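You operate a simulated robot arm through the tools that you are given. There is no shell and no other tool.

You run a simulated two-armed robot. Do the job below in one go: nothing can be reset, and whatever is moved stays where it is left.

## Task
Find the roughest bearing, leave the dial there, stop trainer, oil and cooling.
Fine: read all five while it runs, each till the needle settles; oil off once it stands still; no push refused; leave the other controls alone.
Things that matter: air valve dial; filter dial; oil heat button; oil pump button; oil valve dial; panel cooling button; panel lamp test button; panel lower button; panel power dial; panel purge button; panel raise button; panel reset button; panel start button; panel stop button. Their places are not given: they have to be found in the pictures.

The check looks at the end state, three seconds after you hand in, the way a careful person would. Anything else that was tipped, shoved, dropped, spilled or broken makes it a failure.

## Robot
Two 7-joint arms with two-finger parallel grippers on one trunk that stands fixed in place. Base frame: the origin is at the foot of the trunk, x ahead of it, y to its left, z up. Readings come in mm, rad, newtons and seconds.
The left shoulder is at [-82, 119, 851], the right one opposite. With the tool pointing down near the work surface each hand reaches from about 100 to 560 mm from the base axis, measured 20 degrees to its own side. Payload 3.43 kg a hand.
Tool frame (each hand has its own): the origin (TCP) lies between the finger pads and is the grasp point; the fingertips stand 30 mm ahead of it; z points along the fingers, y is the line along which they close. Largest opening 94 mm; finger width 28, thickness 10; the body of the gripper, 50 by 96 mm, starts 55 mm behind the TCP.
Orientation is told as [roll, pitch, yaw] about the base's x, y, z axes, in that order, counted from this pose: with the fingers straight down and closing along the base's y, the tool's x points along the base's -x, its y along +y and its z along -z.

## Interface
- The arms move only by the tool play_rows. It takes "left_motion", "right_motion" or both (then of equal length, played together; a hand with none holds still); each is one flat list of numbers, 6 for each row, row after row: the shift along the tool's x, y, z in mm, then the turn, a rotation vector about the tool's x, y, z in rad. In form: [x, y, z, rx, ry, rz, x, y, z, rx, ry, rz, ...]. A call has 1 to 20 rows; each row is the pose to reach, as a shift and turn from the pose commanded when the call began, along the tool's axes at that moment. "left_grip" and "right_grip" are, for a hand that has rows, the gripper command, from -1 (shut) to 1 (fully open), values between in proportion, set as the call begins (left out, the last holds). Rows are played at 5 a second. More than 50 mm and 0.15 rad between two rows, or a gripper value outside its range, and nothing of the call is played. Where a pose cannot be reached the arm comes as near as it can. A force on the tool above 90 N (or 10 N above the force at the start of the call, whichever is more), or a blocked arm, ends the call early, and 0.2 s more pass. Each finger travels about 153 mm/s and halts on what it meets, pressing with about 39 N; the grip force reading is that of the motor and also rises with nothing between the fingers. The clock runs only during rows and for 0.2 s after the last one: add rows that repeat a pose to give the fingers time. The reply holds the time, the measured pose of the TCP, the force on the tool along the base axes, the opening and the grip force, in the units named above and with some noise, with the torque about the TCP (base axes, N m) and any sound that the robot's microphone picked up, and new pictures: "views" is both (left out), scene, wrist or none (wrist: the cameras of the hands that moved).
- Cameras (640 x 400 px; columns grow to the right, rows downward): "scene" is now at [2.8, 22.8, 1550.8]; the picture's right is [0.39, -0.92, 0.00], its down [-0.80, -0.34, -0.50] and it looks along [0.46, 0.19, -0.87] (base axes); focal length 314 px, centre (320, 200). "left" rides on the left gripper at [76, -14, -103] in its tool frame; the picture's right is [0.18, 0.98, 0.00], its down [-0.75, 0.14, -0.64] and it looks along [-0.63, 0.12, 0.77] (tool axes); focal length 243 px, centre (320, 200). "right" rides on the right gripper at [76, 14, -102] in its tool frame; the picture's right is [-0.18, 0.98, 0.00], its down [-0.75, -0.14, -0.64] and it looks along [-0.63, -0.12, 0.77] (tool axes); focal length 243 px, centre (320, 200).
- move_column(by): moves the trunk up (or, below 0, down) by that many mm; the arms and the scene camera ride with it, the base frame stays. It gives what a move gives, with no picture.
- pan_tilt(pan, tilt): turns the head with the scene camera to pan (to the left, within 2.496 rad either way) and tilt (down, from -0.506 to 1.204), counted from straight ahead of the robot (the tilt from the chest, where the trunk bows). It gives what a move gives, and a new picture of the scene camera.
- point_at(camera, pixels): for up to 12 pixels [column, row] of the newest picture of that camera ("zoom" is the newest enlarged one), the place [x, y, z] in the base frame of the surface seen there, good to about 3 mm, but the place of the scene camera against the robot may be out by one fixed shift of up to 18 mm in any direction. The clock stands still meanwhile.
- inspect(camera, box): a new picture of the part [left, top, right, bottom] of that camera's present view, enlarged. The clock stands still meanwhile.
- hand_in(): hands the job in; it is judged then, once.

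Leave the grippers open and the arms clear of the work at the hand-in unless told otherwise.

The tools are called after ">>>" as a command line: name --argument value ..., lists and objects as JSON in quotes. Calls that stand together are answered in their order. play_rows: Moves the arms, as the interface text tells. Its arguments: {"type":"object","properties":{"left_motion":{"type":"array","items":{"type":"number"}},"left_grip":{"type":"number"},"right_motion":{"type":"array","items":{"type":"number"}},"right_grip":{"type":"number"},"views":{"type":"string","enum":["both","scene","wrist","none"]}},"required":[]} The other tools are called the same way: move_column (by) moves the trunk up or down; pan_tilt (pan, tilt) turns the head that bears the scene camera; point_at (camera, pixels) gives the place of the surface under pixels of a picture; inspect (camera, box) takes an enlarged picture of a part of a camera's view; hand_in () hands the job in.

At the start:

```text
time: 0.0
left_eef_pos: [324.2, 393.0, 987.8]
left_ee_rot: [0.001, 0.001, 0.001]
left_contact_force: [-0.3, -0.3, 0.3]
left_wrist_torque: [0.0, 0.02, 0.0]
left_gripper_width: 93.8
left_grip_force: 0.1
right_eef_pos: [360.3, 50.7, 990.8]
right_ee_rot: [0.0, 0.001, 0.0]
right_contact_force: [0.0, -0.5, 0.4]
right_wrist_torque: [0.02, 0.0, 0.01]
right_gripper_width: 94.0
right_grip_force: 0.1
trunk travel left (down, up): [-275.0, 60.0]
head pan, tilt (commanded): [0.401, 1.051]
```

scene: 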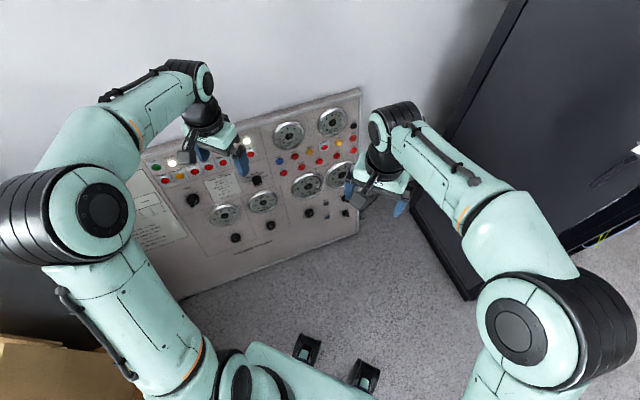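
right: 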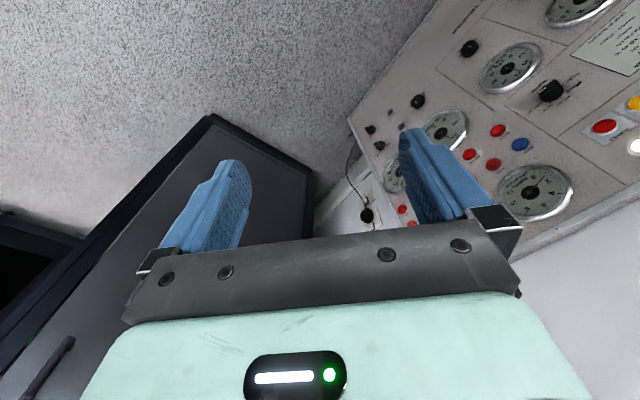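
left: 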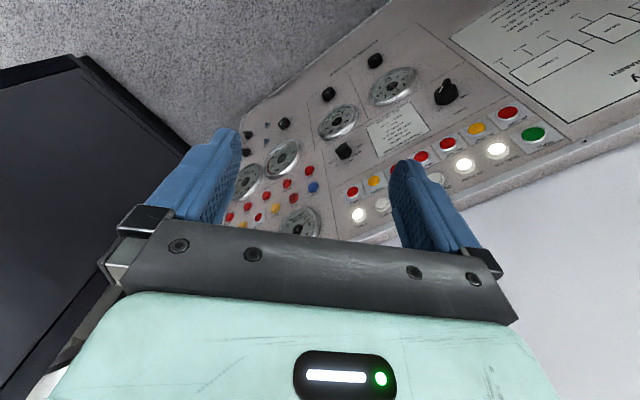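

I see a slanted panel with gauges, buttons and dials in the scene picture, about columns 130-360, rows 90-300. I will enlarge parts of it to read the labels.

>>> inspect --camera "scene" --box '[130, 130, 290, 230]'

>>> inspect --camera "scene" --box '[240, 85, 370, 235]'

>>> inspect --camera "left" --box '[330, 40, 560, 230]'

>>> inspect --camera "left" --box '[440, 0, 640, 120]'

```text
4.00 times, centred on (210, 180) of scene
```

zoom: 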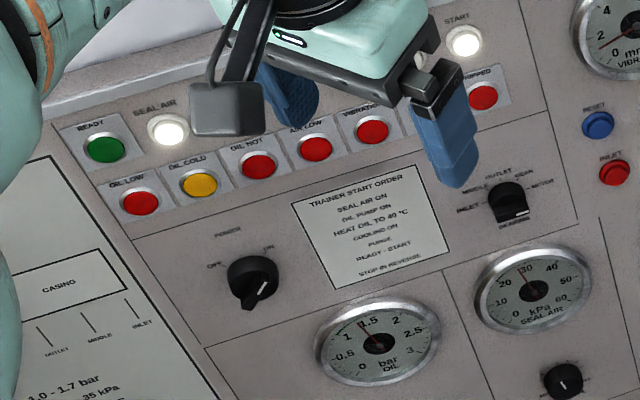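

```text
2.67 times, centred on (305, 160) of scene
```

zoom: 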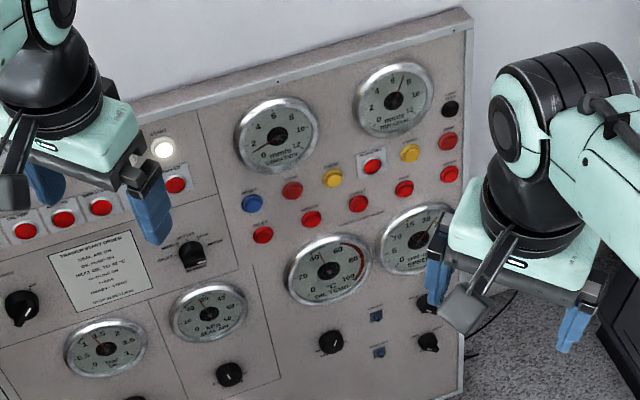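

```text
2.11 times, centred on (445, 135) of left
```

zoom: 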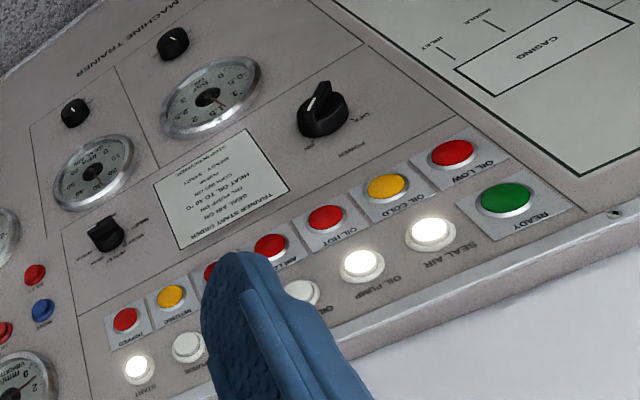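

```text
3.20 times, centred on (540, 60) of left
```

zoom: 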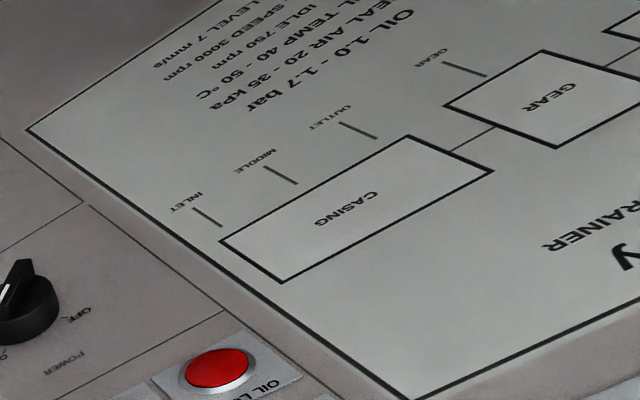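

The panel carries buttons, a selector dial (INLET/MIDDLE/OUTLET/GEAR/MOTOR), and gauges. I want positions of the panel: pointing at several pixels in the newest zoom and the scene picture.

>>> point_at --camera "scene" --pixels '[[157, 167], [172, 162], [193, 201], [256, 181], [246, 141], [278, 159], [289, 135], [332, 121], [305, 185], [224, 214], [262, 201], [347, 240]]'

>>> inspect --camera "scene" --box '[265, 95, 365, 160]'

>>> inspect --camera "scene" --box '[265, 150, 365, 215]'

>>> inspect --camera "scene" --box '[190, 180, 290, 260]'

>>> inspect --camera "right" --box '[340, 0, 640, 240]'

```text
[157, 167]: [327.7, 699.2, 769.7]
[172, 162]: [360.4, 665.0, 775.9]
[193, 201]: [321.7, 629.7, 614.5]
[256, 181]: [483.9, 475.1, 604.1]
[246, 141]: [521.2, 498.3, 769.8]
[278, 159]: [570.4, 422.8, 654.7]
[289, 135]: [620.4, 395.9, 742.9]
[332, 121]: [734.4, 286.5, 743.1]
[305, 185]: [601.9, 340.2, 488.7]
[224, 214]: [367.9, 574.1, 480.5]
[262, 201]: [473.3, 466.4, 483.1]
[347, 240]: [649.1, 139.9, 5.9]
```

```text
6.15 times, centred on (315, 128) of scene
```

zoom: 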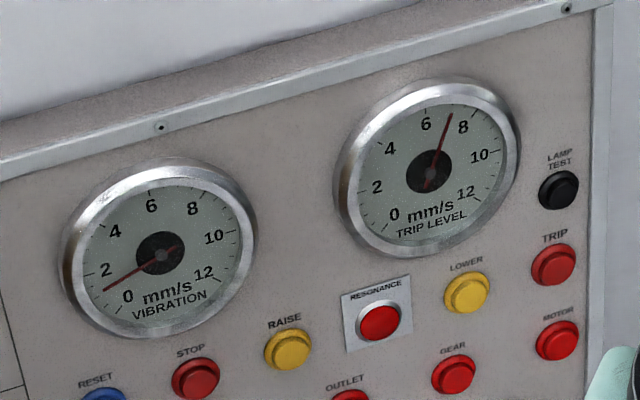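

```text
6.15 times, centred on (315, 182) of scene
```

zoom: 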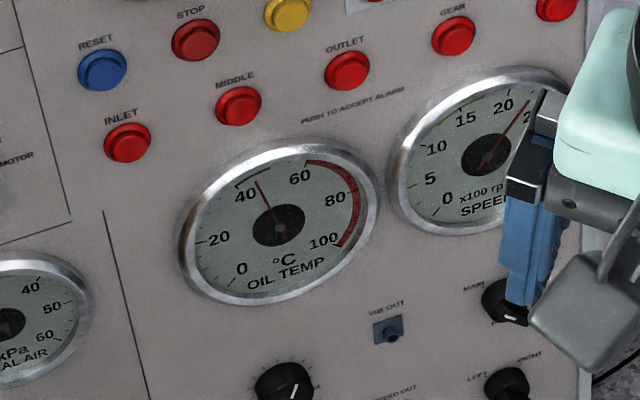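

```text
5.00 times, centred on (240, 220) of scene
```

zoom: 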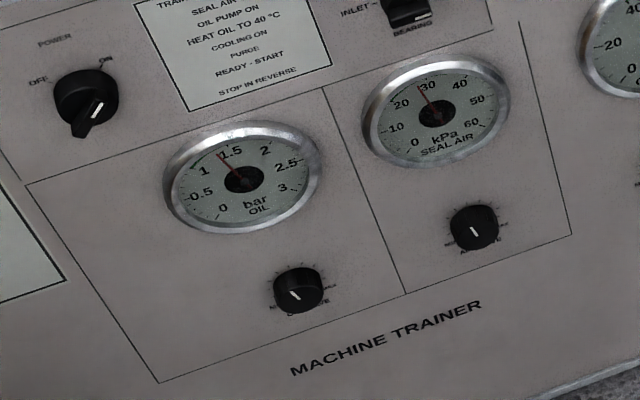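

```text
1.67 times, centred on (490, 120) of right
```

zoom: 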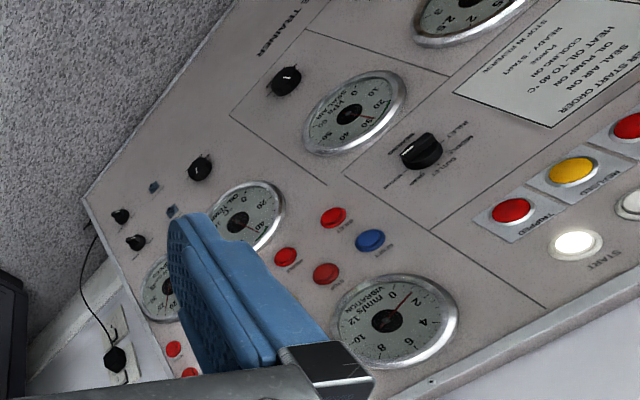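

Now I measure bare spots of the panel face, to get its plane, and the spots of the key controls in the scene picture.

>>> point_at --camera "scene" --pixels '[[180, 195], [205, 240], [245, 222], [285, 212], [272, 175], [310, 150], [340, 140], [320, 225], [355, 125], [266, 135], [150, 152], [225, 262]]'

>>> point_at --camera "left" --pixels '[[533, 134], [498, 150], [464, 164], [437, 180], [398, 205], [382, 204], [358, 214], [344, 150], [445, 92], [313, 187], [380, 130], [540, 120]]'

```text
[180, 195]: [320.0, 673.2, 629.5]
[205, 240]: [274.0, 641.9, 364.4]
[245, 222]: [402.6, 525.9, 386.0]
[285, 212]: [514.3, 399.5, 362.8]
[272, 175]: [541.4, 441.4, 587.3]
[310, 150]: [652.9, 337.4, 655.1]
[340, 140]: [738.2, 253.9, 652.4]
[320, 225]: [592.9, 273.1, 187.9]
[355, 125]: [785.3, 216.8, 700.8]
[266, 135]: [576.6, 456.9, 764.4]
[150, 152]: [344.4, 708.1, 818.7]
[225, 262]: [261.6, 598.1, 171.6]
```

```text
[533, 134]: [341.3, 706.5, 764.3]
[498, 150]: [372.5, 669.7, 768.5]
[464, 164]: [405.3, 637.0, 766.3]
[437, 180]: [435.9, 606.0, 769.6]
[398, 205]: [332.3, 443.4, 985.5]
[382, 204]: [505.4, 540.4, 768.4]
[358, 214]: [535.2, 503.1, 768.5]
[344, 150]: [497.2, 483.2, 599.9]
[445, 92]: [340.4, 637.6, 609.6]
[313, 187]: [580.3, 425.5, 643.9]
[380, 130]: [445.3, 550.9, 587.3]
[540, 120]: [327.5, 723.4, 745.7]
```

The left wrist camera gives the top button row at z≈768: SEAL AIR, OIL PUMP, OIL HEAT, (COOLING), PURGE, START, 46 mm apart. The panel faces the robot at about 45°, tilted back about 11°. I will turn the left hand to face the panel at 250 mm standoff and draw the right hand back out of the way.

>>> play_rows --left_motion '[-2.9, -5.8, 19.8, -0.0443, -0.1088, -0.0538, -5.8, -11.7, 39.7, -0.0887, -0.2175, -0.1077, -8.75, -17.5, 59.5, -0.133, -0.3263, -0.1615, -11.7, -23.3, 79.3, -0.1773, -0.435, -0.2153, -14.6, -29.2, 99.2, -0.2217, -0.5438, -0.2692, -17.5, -35, 119, -0.266, -0.6525, -0.323, -20.4, -40.8, 138.8, -0.3103, -0.7613, -0.3768, -23.3, -46.7, 158.7, -0.3547, -0.87, -0.4307, -26.25, -52.5, 178.5, -0.399, -0.9788, -0.4845, -29.2, -58.3, 198.3, -0.4433, -1.0875, -0.5383, -32.1, -64.2, 218.2, -0.4877, -1.1963, -0.5922, -35, -70, 238, -0.532, -1.305, -0.646]' --right_motion '[8, -17, 0, 0, 0, 0, 17, -33, 0, 0, 0, 0, 25, -50, 0, 0, 0, 0, 33, -67, 0, 0, 0, 0, 42, -83, 0, 0, 0, 0, 50, -100, 0, 0, 0, 0, 58, -117, 0, 0, 0, 0, 67, -133, 0, 0, 0, 0, 75, -150, 0, 0, 0, 0, 83, -167, 0, 0, 0, 0, 92, -183, 0, 0, 0, 0, 100, -200, 0, 0, 0, 0]' --views "both"

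```text
time: 2.6
left_eef_pos: [361.4, 322.2, 751.8]
left_ee_rot: [-0.013, -1.381, 0.786]
left_contact_force: [-0.1, 1.1, 0.0]
left_wrist_torque: [-0.01, -0.02, 0.03]
left_gripper_width: 93.8
left_grip_force: 0.0
left hand out of reach, approached as far as the arm can: row 5
right_eef_pos: [258.8, -150.8, 988.8]
right_ee_rot: [0.0, -0.001, 0.001]
right_contact_force: [-0.1, 0.4, -0.2]
right_wrist_torque: [-0.02, 0.0, -0.01]
right_gripper_width: 94.1
right_grip_force: 0.1
trunk travel left (down, up): [-275.0, 60.0]
head pan, tilt (commanded): [0.401, 1.051]
```

scene: 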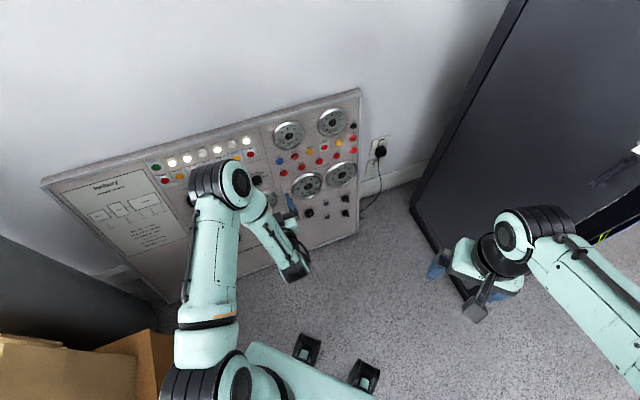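
right: 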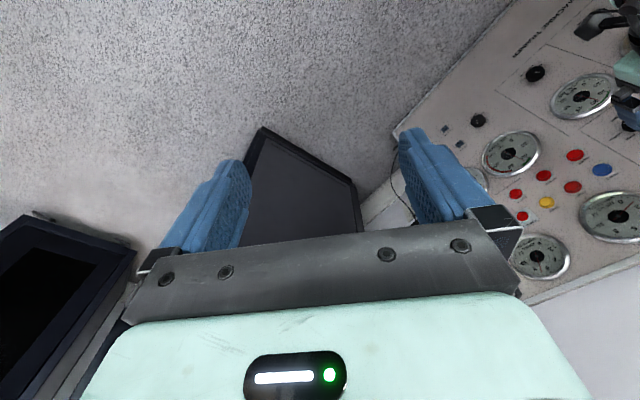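
left: 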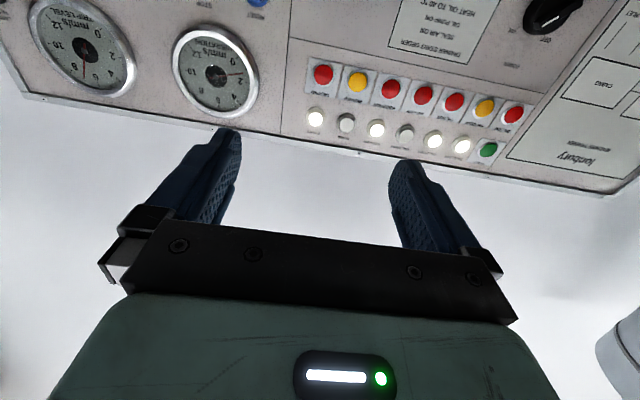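

The hand faces the panel; in the left picture (upside down) START (316,118) lit, PURGE (346,123) dim, COOLING (376,129) lit, OIL HEAT (405,134) dim, OIL PUMP (433,139) lit, SEAL AIR (462,146) lit. Let me read labels and gauges enlarged.

>>> inspect --camera "left" --box '[280, 50, 540, 190]'

>>> inspect --camera "left" --box '[20, 0, 280, 140]'

>>> inspect --camera "scene" --box '[245, 95, 365, 235]'

>>> point_at --camera "left" --pixels '[[316, 118], [346, 123], [376, 129], [405, 134], [433, 139], [462, 146], [487, 151], [257, 3], [216, 73], [350, 40], [300, 20], [330, 104]]'

```text
2.46 times, centred on (410, 120) of left
```

zoom: 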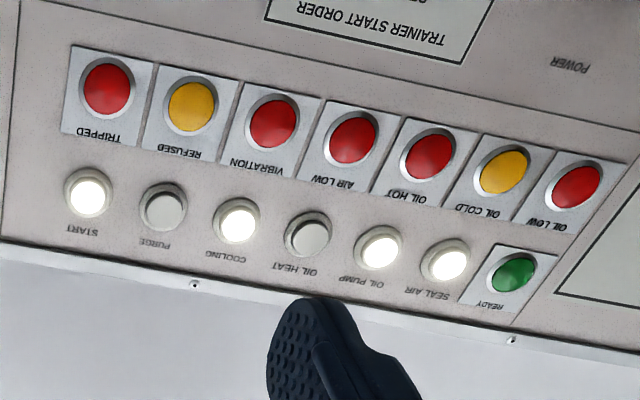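

```text
2.46 times, centred on (150, 70) of left
```

zoom: 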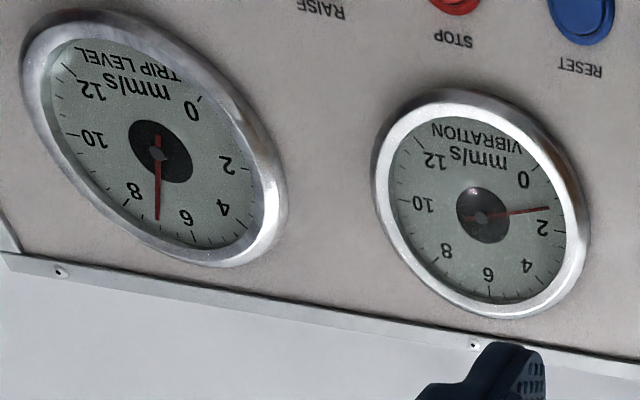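

```text
2.86 times, centred on (305, 165) of scene
```

zoom: 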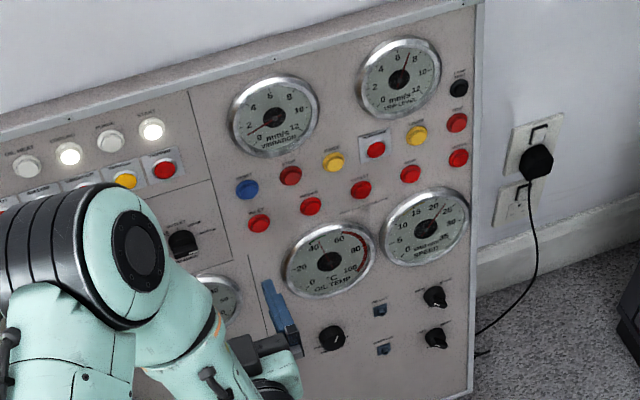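

```text
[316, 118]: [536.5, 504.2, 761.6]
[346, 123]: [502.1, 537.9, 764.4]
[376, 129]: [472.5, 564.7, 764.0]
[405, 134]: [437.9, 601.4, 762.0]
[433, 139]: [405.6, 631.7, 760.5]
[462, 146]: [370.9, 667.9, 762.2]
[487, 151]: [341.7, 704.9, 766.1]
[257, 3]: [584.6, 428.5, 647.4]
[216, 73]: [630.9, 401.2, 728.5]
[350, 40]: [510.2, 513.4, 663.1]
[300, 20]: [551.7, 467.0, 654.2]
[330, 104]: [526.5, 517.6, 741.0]
```

Lamps: STARTed; TRIPPED, REFUSED etc. alarms seem dark for now. Vibration reads about 1.6 mm/s, trip level about 7, speed about 20 ×100 rpm. The selector is hidden; I lower the left hand 150 mm parallel to the panel to see it.

>>> play_rows --left_motion '[30, 0, 0, 0, 0, 0, 60, 0, 0, 0, 0, 0, 90, 0, 0, 0, 0, 0, 120, 0, 0, 0, 0, 0, 150, 0, 0, 0, 0, 0]' --views "both"

```text
time: 3.8
left_eef_pos: [340.5, 302.5, 603.5]
left_ee_rot: [-0.008, -1.378, 0.781]
left_contact_force: [0.2, 0.6, -0.7]
left_wrist_torque: [0.01, -0.03, 0.02]
left_gripper_width: 93.9
left_grip_force: 0.1
right_eef_pos: [259.1, -150.4, 990.6]
right_ee_rot: [0.0, 0.001, 0.001]
right_contact_force: [0.2, -0.6, -0.5]
right_wrist_torque: [0.0, -0.01, -0.03]
right_gripper_width: 94.1
right_grip_force: 0.0
trunk travel left (down, up): [-275.0, 60.0]
head pan, tilt (commanded): [0.401, 1.051]
```

scene: 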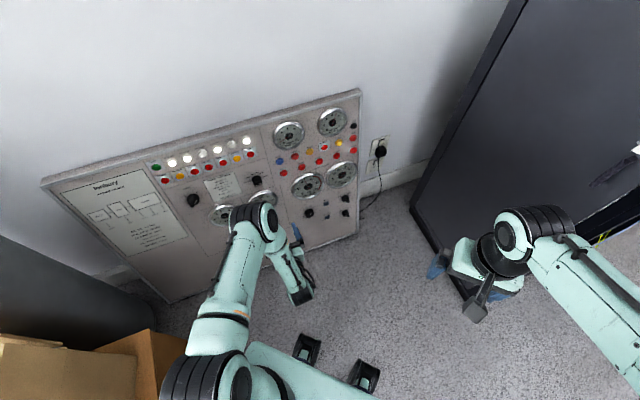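
left: 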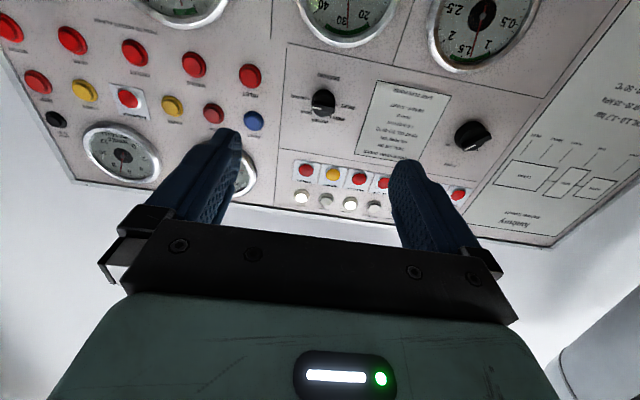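

Now the selector is seen at left picture (323,103), STOP near (213,113), RESET (253,121). I enlarge these.

>>> inspect --camera "left" --box '[285, 65, 365, 130]'

>>> inspect --camera "left" --box '[130, 30, 290, 150]'

>>> inspect --camera "scene" --box '[230, 160, 290, 200]'

>>> inspect --camera "scene" --box '[265, 100, 365, 200]'

>>> point_at --camera "left" --pixels '[[213, 113], [253, 121], [323, 103], [318, 108], [328, 98], [318, 97], [310, 115], [335, 115], [172, 105], [302, 196], [350, 203], [470, 135]]'

```text
6.15 times, centred on (325, 98) of left
```

zoom: 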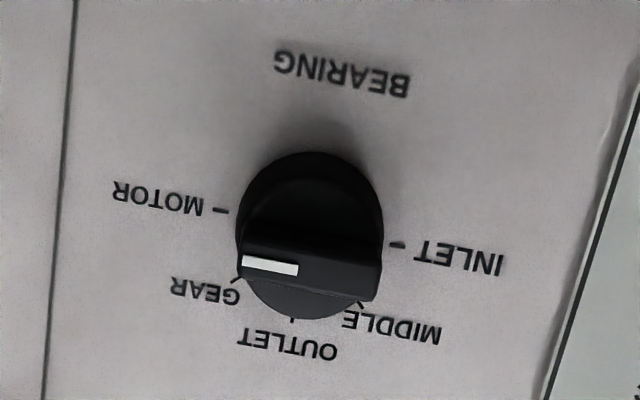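

```text
3.33 times, centred on (210, 90) of left
```

zoom: 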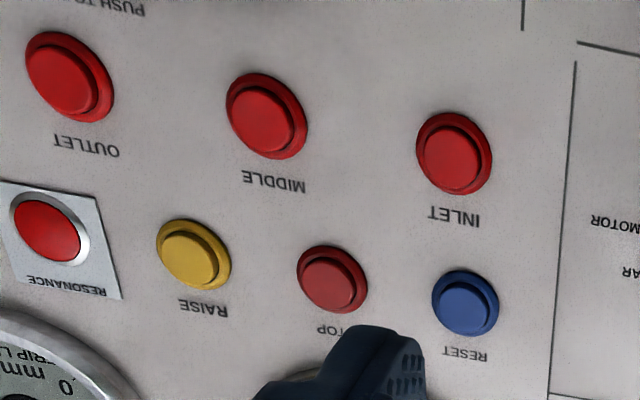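

```text
10.00 times, centred on (260, 180) of scene
```

zoom: 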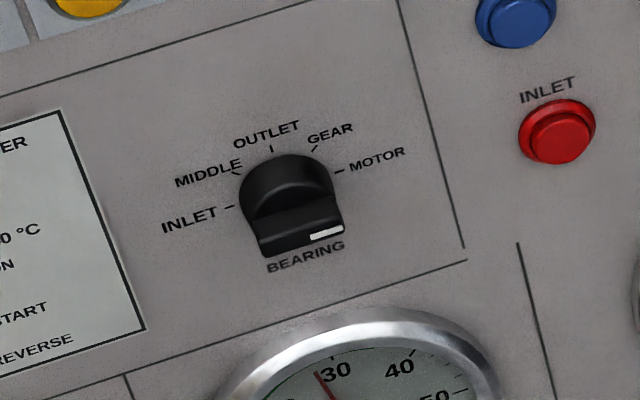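

```text
4.00 times, centred on (315, 150) of scene
```

zoom: 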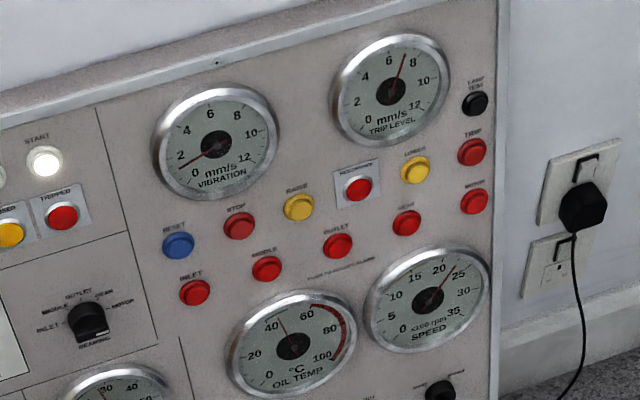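

```text
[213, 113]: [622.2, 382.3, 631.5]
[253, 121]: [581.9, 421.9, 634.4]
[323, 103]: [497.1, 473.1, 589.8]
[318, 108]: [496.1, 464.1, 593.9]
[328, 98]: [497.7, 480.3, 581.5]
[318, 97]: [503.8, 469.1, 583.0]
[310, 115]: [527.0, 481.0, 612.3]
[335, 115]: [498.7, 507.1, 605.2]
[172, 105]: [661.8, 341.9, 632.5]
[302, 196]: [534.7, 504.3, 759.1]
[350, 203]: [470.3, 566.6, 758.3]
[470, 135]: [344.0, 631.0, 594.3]
```

The bearing dial is a bar knob with its white mark to the right: MOTOR now. Positions are 45° apart: INLET left, MIDDLE, OUTLET top, GEAR, MOTOR right. STOP is at about (622,382,631), COOLING about (471,566,760), OIL PUMP about (405,634,761). I zoom in on the gauges for careful readings.

>>> inspect --camera "scene" --box '[268, 112, 312, 156]'

>>> inspect --camera "scene" --box '[320, 155, 364, 195]'

>>> inspect --camera "scene" --box '[60, 170, 190, 250]'

>>> inspect --camera "scene" --box '[145, 130, 265, 200]'

```text
9.09 times, centred on (290, 134) of scene
```

zoom: 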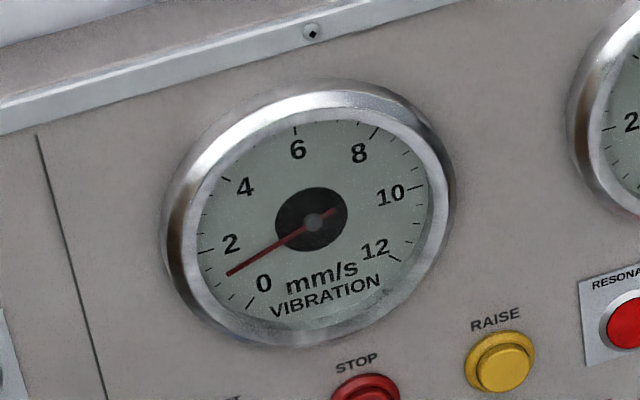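

```text
10.00 times, centred on (342, 175) of scene
```

zoom: 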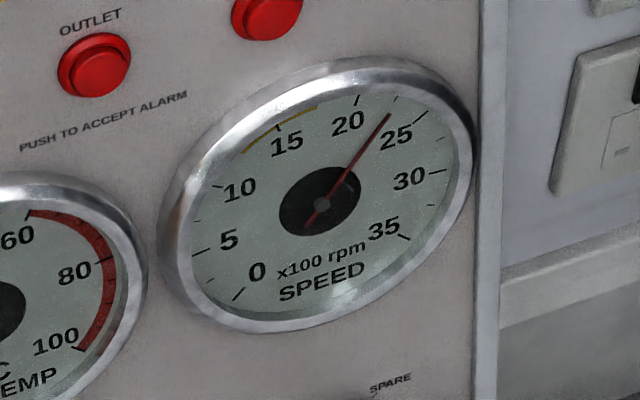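

```text
4.92 times, centred on (125, 210) of scene
```

zoom: 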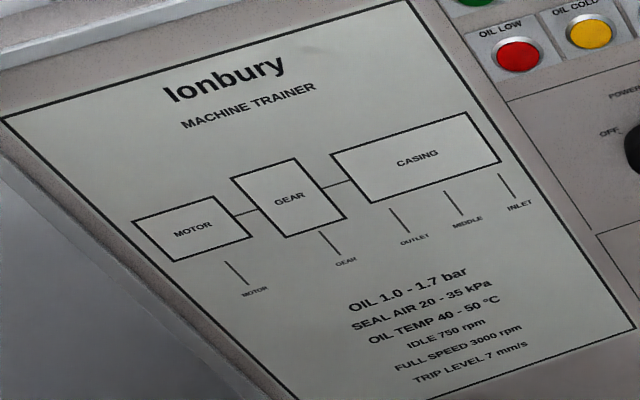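

```text
5.33 times, centred on (205, 165) of scene
```

zoom: 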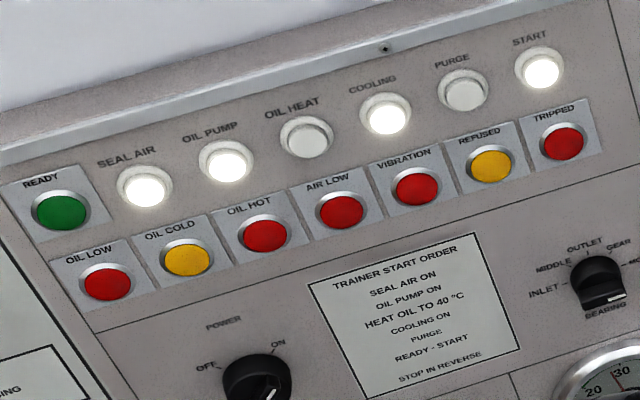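

I need the exact axis of the bearing dial: its ticks around it in the left picture, INLET tick (337.7,105.3), MOTOR tick (308.7,99.6), OUTLET (320.1,117.3), GEAR (311.2,111), MIDDLE (331.8,114.7).

>>> point_at --camera "left" --pixels '[[337.7, 105.3], [308.7, 99.6], [320.1, 117.3], [311.2, 111.0], [331.8, 114.7], [338.5, 105.5], [307.8, 99.4], [400, 60], [290, 90], [270, 60], [380, 150]]'

>>> inspect --camera "left" --box '[303, 85, 343, 125]'

```text
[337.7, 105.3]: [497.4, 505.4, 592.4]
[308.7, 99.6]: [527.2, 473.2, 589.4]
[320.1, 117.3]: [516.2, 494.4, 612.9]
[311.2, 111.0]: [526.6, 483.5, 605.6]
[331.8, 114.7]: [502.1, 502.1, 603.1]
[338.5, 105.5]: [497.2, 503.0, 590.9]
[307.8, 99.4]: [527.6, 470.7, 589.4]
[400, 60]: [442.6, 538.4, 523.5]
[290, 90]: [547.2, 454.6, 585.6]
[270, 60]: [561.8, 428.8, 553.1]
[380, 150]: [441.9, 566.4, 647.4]
```

```text
10.00 times, centred on (323, 105) of left
```

zoom: 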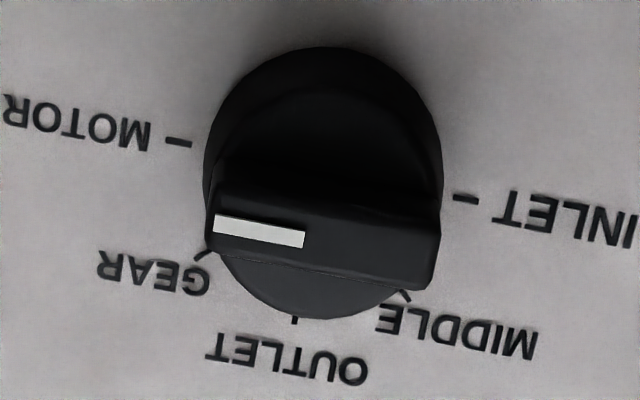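

The dial axis meets the panel at about (512.3,488.1,590.6); the bar stands about 30 mm proud and 36 mm long. The bar is horizontal, so I turn the left hand by +90° about its own axis (fingers closing vertically) and go to 150 mm in front of the dial.

>>> play_rows --left_motion '[-3.25, 1.15, 9.1, 0, 0, 0.1428, -6.5, 2.3, 18.3, 0, 0, 0.2856, -9.8, 3.4, 27.4, 0, 0, 0.4284, -13, 4.6, 36.5, 0, 0, 0.5712, -16.3, 5.7, 45.6, 0, 0, 0.714, -19.5, 6.9, 54.8, 0, 0, 0.8568, -22.8, 8, 63.9, 0, 0, 0.9996, -26, 9.2, 73, 0, 0, 1.1424, -29.3, 10.3, 82.1, 0, 0, 1.2852, -32.5, 11.5, 91.3, 0, 0, 1.428, -35.8, 12.6, 100.4, 0, 0, 1.5708]' --left_grip 0.1 --views "both"

```text
time: 6.2
left_eef_pos: [405.5, 383.2, 618.9]
left_ee_rot: [1.379, 0.003, -0.795]
left_contact_force: [-1.0, -0.9, -0.7]
left_wrist_torque: [-0.02, -0.03, -0.02]
left_gripper_width: 51.6
left_grip_force: 0.1
right_eef_pos: [259.2, -151.1, 989.5]
right_ee_rot: [0.001, 0.002, -0.001]
right_contact_force: [0.4, -0.3, 0.3]
right_wrist_torque: [0.01, -0.01, -0.02]
right_gripper_width: 94.0
right_grip_force: 0.1
trunk travel left (down, up): [-275.0, 60.0]
head pan, tilt (commanded): [0.401, 1.051]
```

scene: 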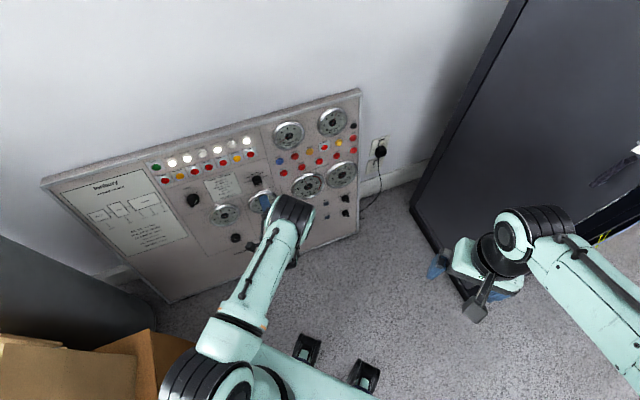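
left: 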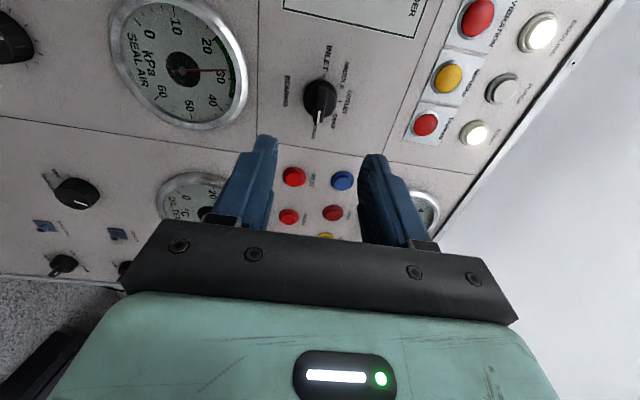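

The hand is 150 mm from the dial, fingers closing vertically, opening 51.6 mm. I enlarge the dial in the left view and the vibration/speed gauges in the scene view.

>>> inspect --camera "left" --box '[270, 60, 370, 140]'

>>> inspect --camera "scene" --box '[268, 112, 312, 156]'

>>> inspect --camera "scene" --box '[290, 150, 364, 205]'

>>> point_at --camera "left" --pixels '[[318, 118], [319, 100], [318, 109], [319, 88], [305, 95], [333, 95], [311, 110], [326, 108]]'

```text
5.00 times, centred on (320, 100) of left
```

zoom: 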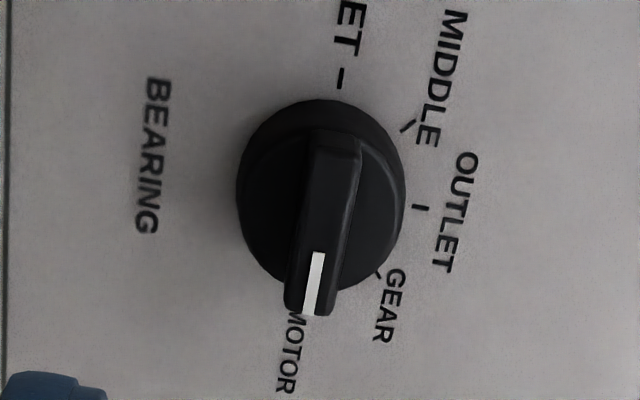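

```text
9.09 times, centred on (290, 134) of scene
```

zoom: 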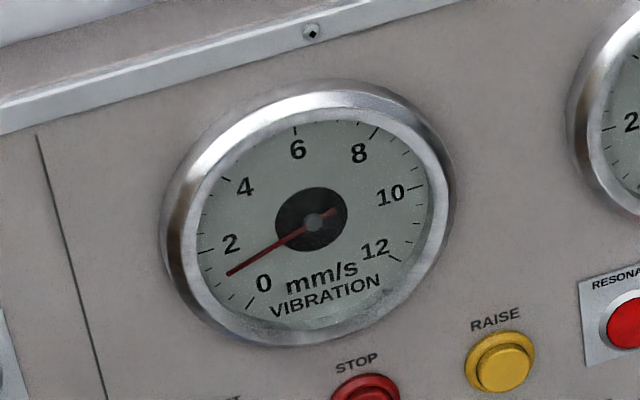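

```text
7.27 times, centred on (327, 178) of scene
```

zoom: 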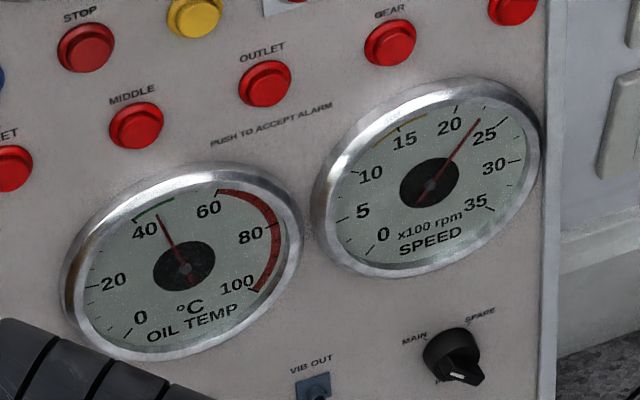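

```text
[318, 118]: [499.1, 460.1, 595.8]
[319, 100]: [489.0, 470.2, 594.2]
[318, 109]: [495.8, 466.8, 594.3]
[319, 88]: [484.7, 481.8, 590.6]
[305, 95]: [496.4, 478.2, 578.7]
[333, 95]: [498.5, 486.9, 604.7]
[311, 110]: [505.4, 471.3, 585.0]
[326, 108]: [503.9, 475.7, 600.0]
```

The vibration reading on MOTOR is steady at about 1.2 mm/s, speed 2250 rpm steady. The bar top lies at depth 552, the dial body at 566 (panel 582). I advance 88 mm along the tool axis (fingertips just short of the bar) and look.

>>> play_rows --left_motion '[0, 0, 25, 0, 0, 0, 0, 0, 50, 0, 0, 0, 0, 0, 75, 0, 0, 0, 0, 0, 88, 0, 0, 0, 0, 0, 88, 0, 0, 0]' --views "both"

```text
time: 7.4
left_eef_pos: [467.5, 444.9, 602.8]
left_ee_rot: [1.377, -0.001, -0.798]
left_contact_force: [-0.1, -0.8, -0.1]
left_wrist_torque: [0.02, 0.01, 0.01]
left_gripper_width: 51.7
left_grip_force: 0.1
right_eef_pos: [259.1, -148.7, 989.6]
right_ee_rot: [0.0, -0.002, -0.001]
right_contact_force: [0.1, -0.3, -0.7]
right_wrist_torque: [0.01, 0.02, 0.01]
right_gripper_width: 93.9
right_grip_force: 0.1
trunk travel left (down, up): [-275.0, 60.0]
head pan, tilt (commanded): [0.401, 1.051]
```

scene: 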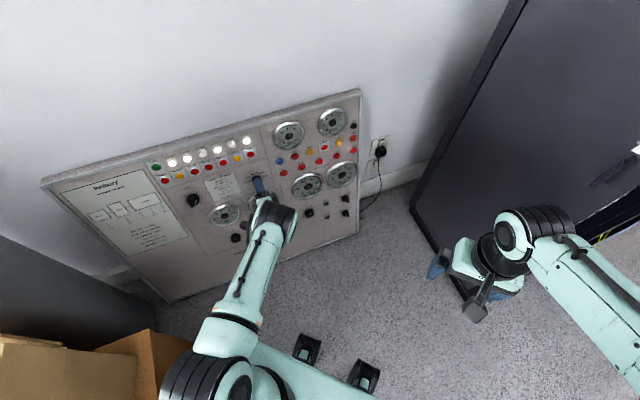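
left: 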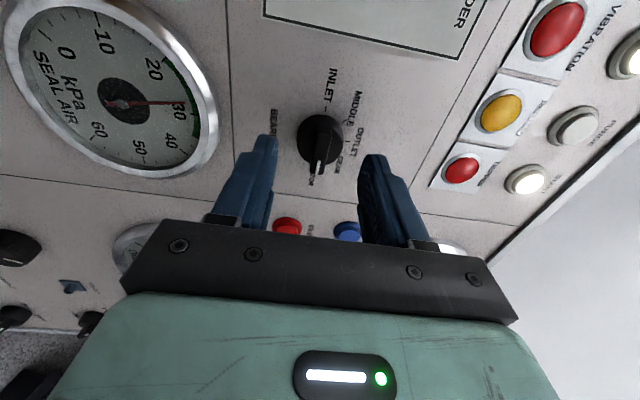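

The bar sits between the fingers near column 320. I enlarge to check the alignment.

>>> inspect --camera "left" --box '[240, 95, 400, 195]'

>>> point_at --camera "left" --pixels '[[320, 135], [319, 150], [318, 165], [318, 173], [308, 150], [334, 150]]'

```text
4.00 times, centred on (320, 145) of left
```

zoom: 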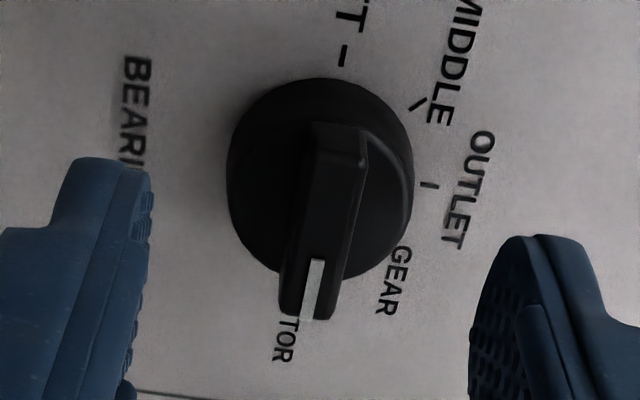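

```text
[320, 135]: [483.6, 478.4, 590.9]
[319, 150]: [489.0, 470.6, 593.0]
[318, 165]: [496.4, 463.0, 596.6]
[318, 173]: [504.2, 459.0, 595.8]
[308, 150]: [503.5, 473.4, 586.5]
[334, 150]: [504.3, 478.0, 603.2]
```

I refine the axis from this closer view: INLET tick (325.75,108.75), MIDDLE tick (344.25,121), OUTLET tick (347.25,141.25), and dial rim points.

>>> point_at --camera "left" --pixels '[[325.75, 108.75], [325.5, 111], [344.25, 121], [345.5, 119.5], [347.25, 141.25], [350, 141.3], [296.5, 141], [342.5, 148], [320, 115.5], [300, 155], [337, 158], [320, 148.75]]'

```text
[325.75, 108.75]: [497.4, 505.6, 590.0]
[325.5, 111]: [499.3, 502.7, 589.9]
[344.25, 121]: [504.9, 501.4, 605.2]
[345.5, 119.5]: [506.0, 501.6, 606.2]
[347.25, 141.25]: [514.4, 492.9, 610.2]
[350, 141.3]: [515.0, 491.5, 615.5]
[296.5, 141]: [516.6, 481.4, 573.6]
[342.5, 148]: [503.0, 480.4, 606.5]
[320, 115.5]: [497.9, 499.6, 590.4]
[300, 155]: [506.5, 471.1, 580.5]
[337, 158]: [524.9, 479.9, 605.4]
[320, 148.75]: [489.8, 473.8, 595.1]
```

The axis is aligned within about 1-2 mm. I advance 13 mm (fingertips beside the bar, short of the dial body) and then close the fingers on the bar.

>>> play_rows --left_motion '[0, 0, 7, 0, 0, 0, 0, 0, 13, 0, 0, 0, 0, 0, 13, 0, 0, 0]' --left_grip 0.1 --views "none"

>>> play_rows --left_motion '[0, 0, 0, 0, 0, 0, 0, 0, 0, 0, 0, 0, 0, 0, 0, 0, 0, 0]' --left_grip -1 --views "both"

```text
time: 8.2
left_eef_pos: [476.4, 454.2, 600.6]
left_ee_rot: [1.379, 0.0, -0.795]
left_contact_force: [0.8, 0.2, -0.2]
left_wrist_torque: [0.0, 0.02, -0.01]
left_gripper_width: 51.6
left_grip_force: 0.1
right_eef_pos: [259.3, -149.8, 990.4]
right_ee_rot: [-0.001, 0.0, 0.0]
right_contact_force: [0.6, -0.6, -0.2]
right_wrist_torque: [0.0, 0.05, -0.02]
right_gripper_width: 94.0
right_grip_force: 0.2
trunk travel left (down, up): [-275.0, 60.0]
head pan, tilt (commanded): [0.401, 1.051]
```

```text
time: 9.0
left_eef_pos: [475.7, 454.1, 599.5]
left_ee_rot: [1.379, -0.002, -0.796]
left_contact_force: [0.2, 0.7, 1.7]
left_wrist_torque: [-0.11, 0.01, -0.06]
left_gripper_width: 9.9
left_grip_force: 43.6
right_eef_pos: [259.6, -149.5, 989.8]
right_ee_rot: [-0.001, 0.001, 0.0]
right_contact_force: [-0.4, -0.3, 0.3]
right_wrist_torque: [-0.03, 0.0, 0.01]
right_gripper_width: 93.8
right_grip_force: 0.1
trunk travel left (down, up): [-275.0, 60.0]
head pan, tilt (commanded): [0.401, 1.051]
```

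scene: 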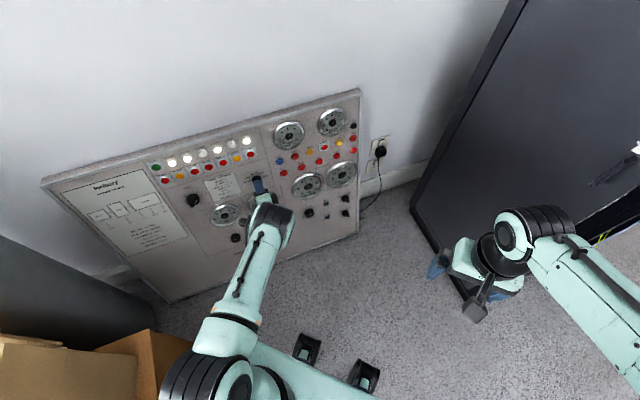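
left: 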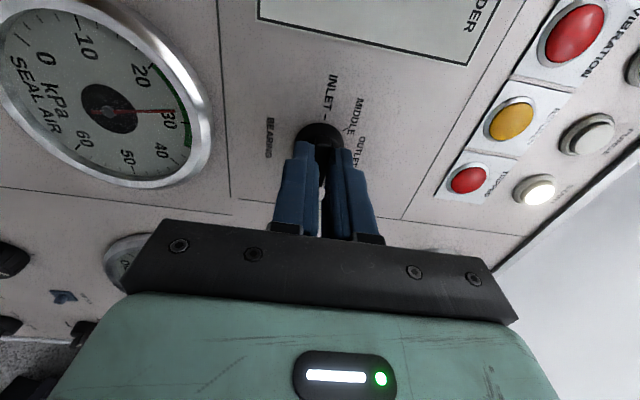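

The bar is gripped (9.9 mm wide). I read the MOTOR value once more (gauge at scene (289,135)), then turn 45° counter-clockwise to GEAR and hold some seconds.

>>> inspect --camera "scene" --box '[268, 112, 312, 156]'

>>> play_rows --left_motion '[0, 0, 0, 0, 0, -0.131, 0, 0, 0, 0, 0, -0.262, 0, 0, 0, 0, 0, -0.393, 0, 0, 0, 0, 0, -0.524, 0, 0, 0, 0, 0, -0.655, 0, 0, 0, 0, 0, -0.7854, 0, 0, 0, 0, 0, -0.7854, 0, 0, 0, 0, 0, -0.7854]' --views "both"

```text
9.09 times, centred on (290, 134) of scene
```

zoom: 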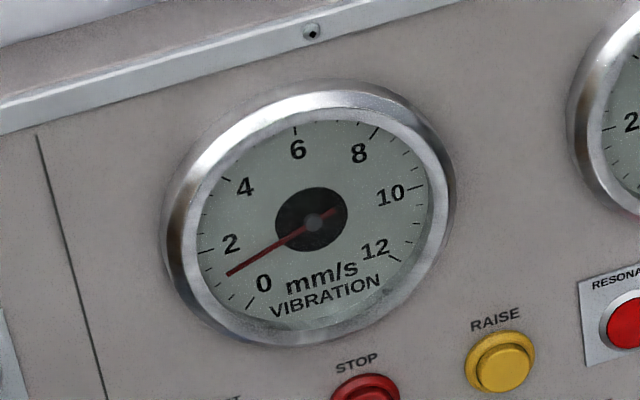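

```text
time: 10.8
left_eef_pos: [476.9, 453.4, 599.3]
left_ee_rot: [1.298, -0.769, -0.608]
left_contact_force: [-5.6, -4.5, -7.1]
left_wrist_torque: [0.45, -0.72, -0.94]
left_gripper_width: 10.0
left_grip_force: 43.7
right_eef_pos: [259.3, -149.0, 990.7]
right_ee_rot: [0.0, -0.001, 0.001]
right_contact_force: [0.4, -0.7, 0.1]
right_wrist_torque: [-0.04, 0.02, 0.01]
right_gripper_width: 94.0
right_grip_force: 0.0
trunk travel left (down, up): [-275.0, 60.0]
head pan, tilt (commanded): [0.401, 1.051]
```

scene: 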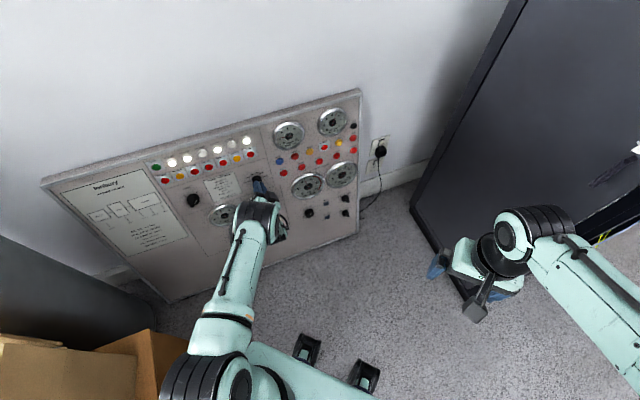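
left: 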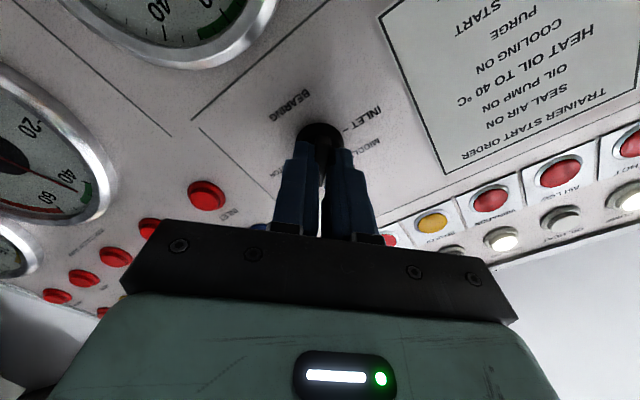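

The hand turned 45° with modest force. I check the vibration gauge and the dial.

>>> inspect --camera "scene" --box '[268, 112, 312, 156]'

>>> inspect --camera "left" --box '[260, 90, 390, 190]'

>>> inspect --camera "scene" --box '[230, 160, 290, 200]'

```text
9.09 times, centred on (290, 134) of scene
```

zoom: 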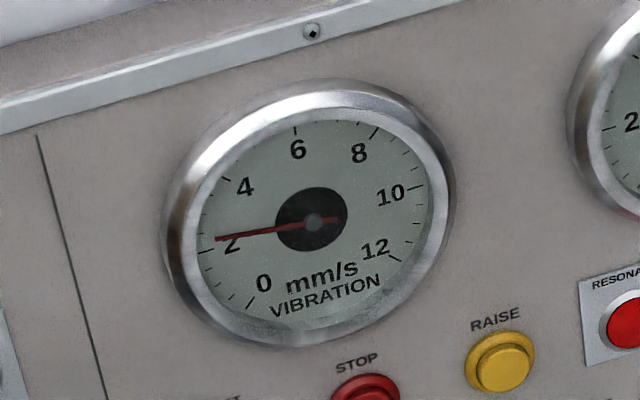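

```text
4.00 times, centred on (325, 140) of left
```

zoom: 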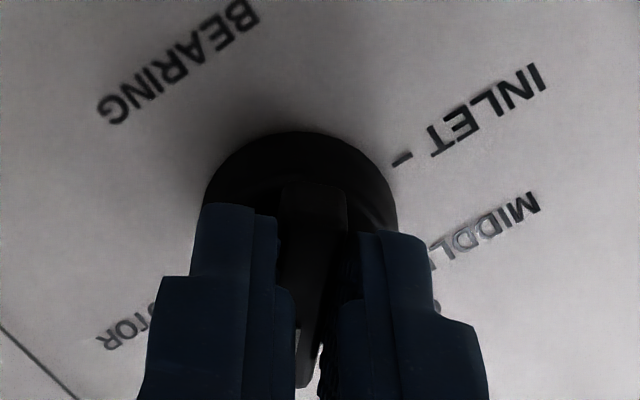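

```text
10.00 times, centred on (260, 180) of scene
```

zoom: 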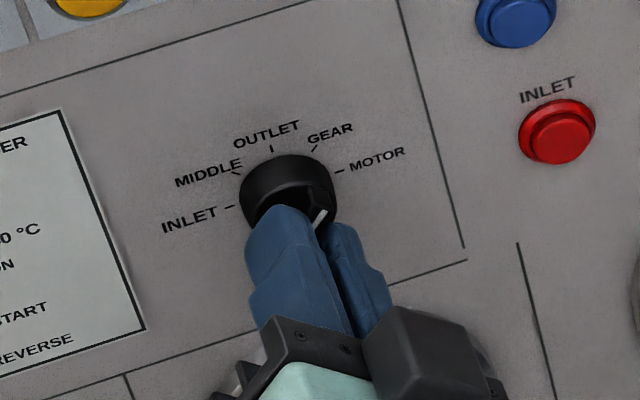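

The white mark points to GEAR and the needle has risen to about 2.3. I hold 2 s and read again.

>>> play_rows --left_motion '[0, 0, 0, 0, 0, 0, 0, 0, 0, 0, 0, 0, 0, 0, 0, 0, 0, 0, 0, 0, 0, 0, 0, 0, 0, 0, 0, 0, 0, 0, 0, 0, 0, 0, 0, 0, 0, 0, 0, 0, 0, 0, 0, 0, 0, 0, 0, 0]' --views "scene"

>>> inspect --camera "scene" --box '[268, 112, 312, 156]'

```text
time: 12.6
left_eef_pos: [475.5, 455.3, 599.5]
left_ee_rot: [1.298, -0.769, -0.605]
left_contact_force: [-7.4, -9.7, -9.0]
left_wrist_torque: [-0.14, 0.15, -0.07]
left_gripper_width: 9.6
left_grip_force: 43.4
right_eef_pos: [258.9, -151.2, 990.4]
right_ee_rot: [0.001, -0.001, 0.002]
right_contact_force: [0.6, 0.9, -0.3]
right_wrist_torque: [0.02, -0.02, 0.0]
right_gripper_width: 93.9
right_grip_force: 0.0
trunk travel left (down, up): [-275.0, 60.0]
head pan, tilt (commanded): [0.401, 1.051]
```

scene: 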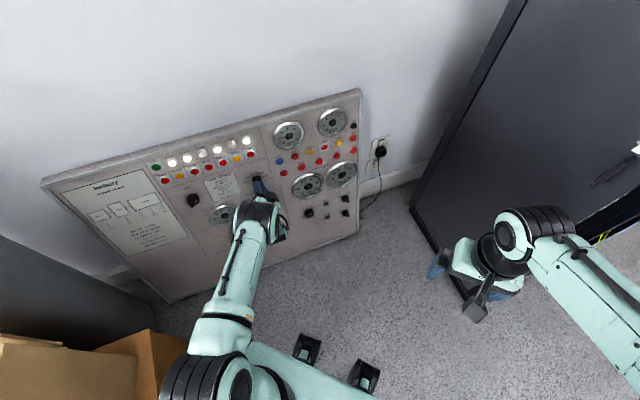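

```text
9.09 times, centred on (290, 134) of scene
```

zoom: 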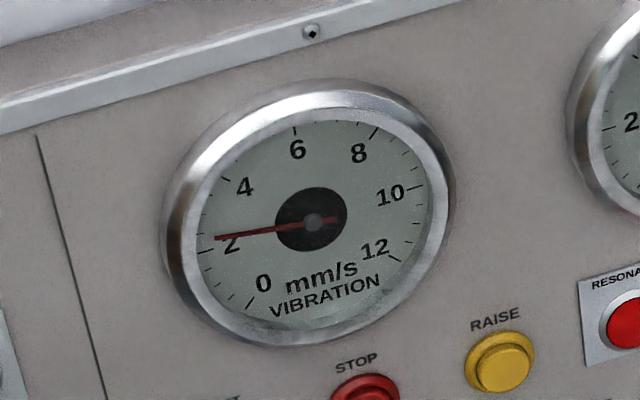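

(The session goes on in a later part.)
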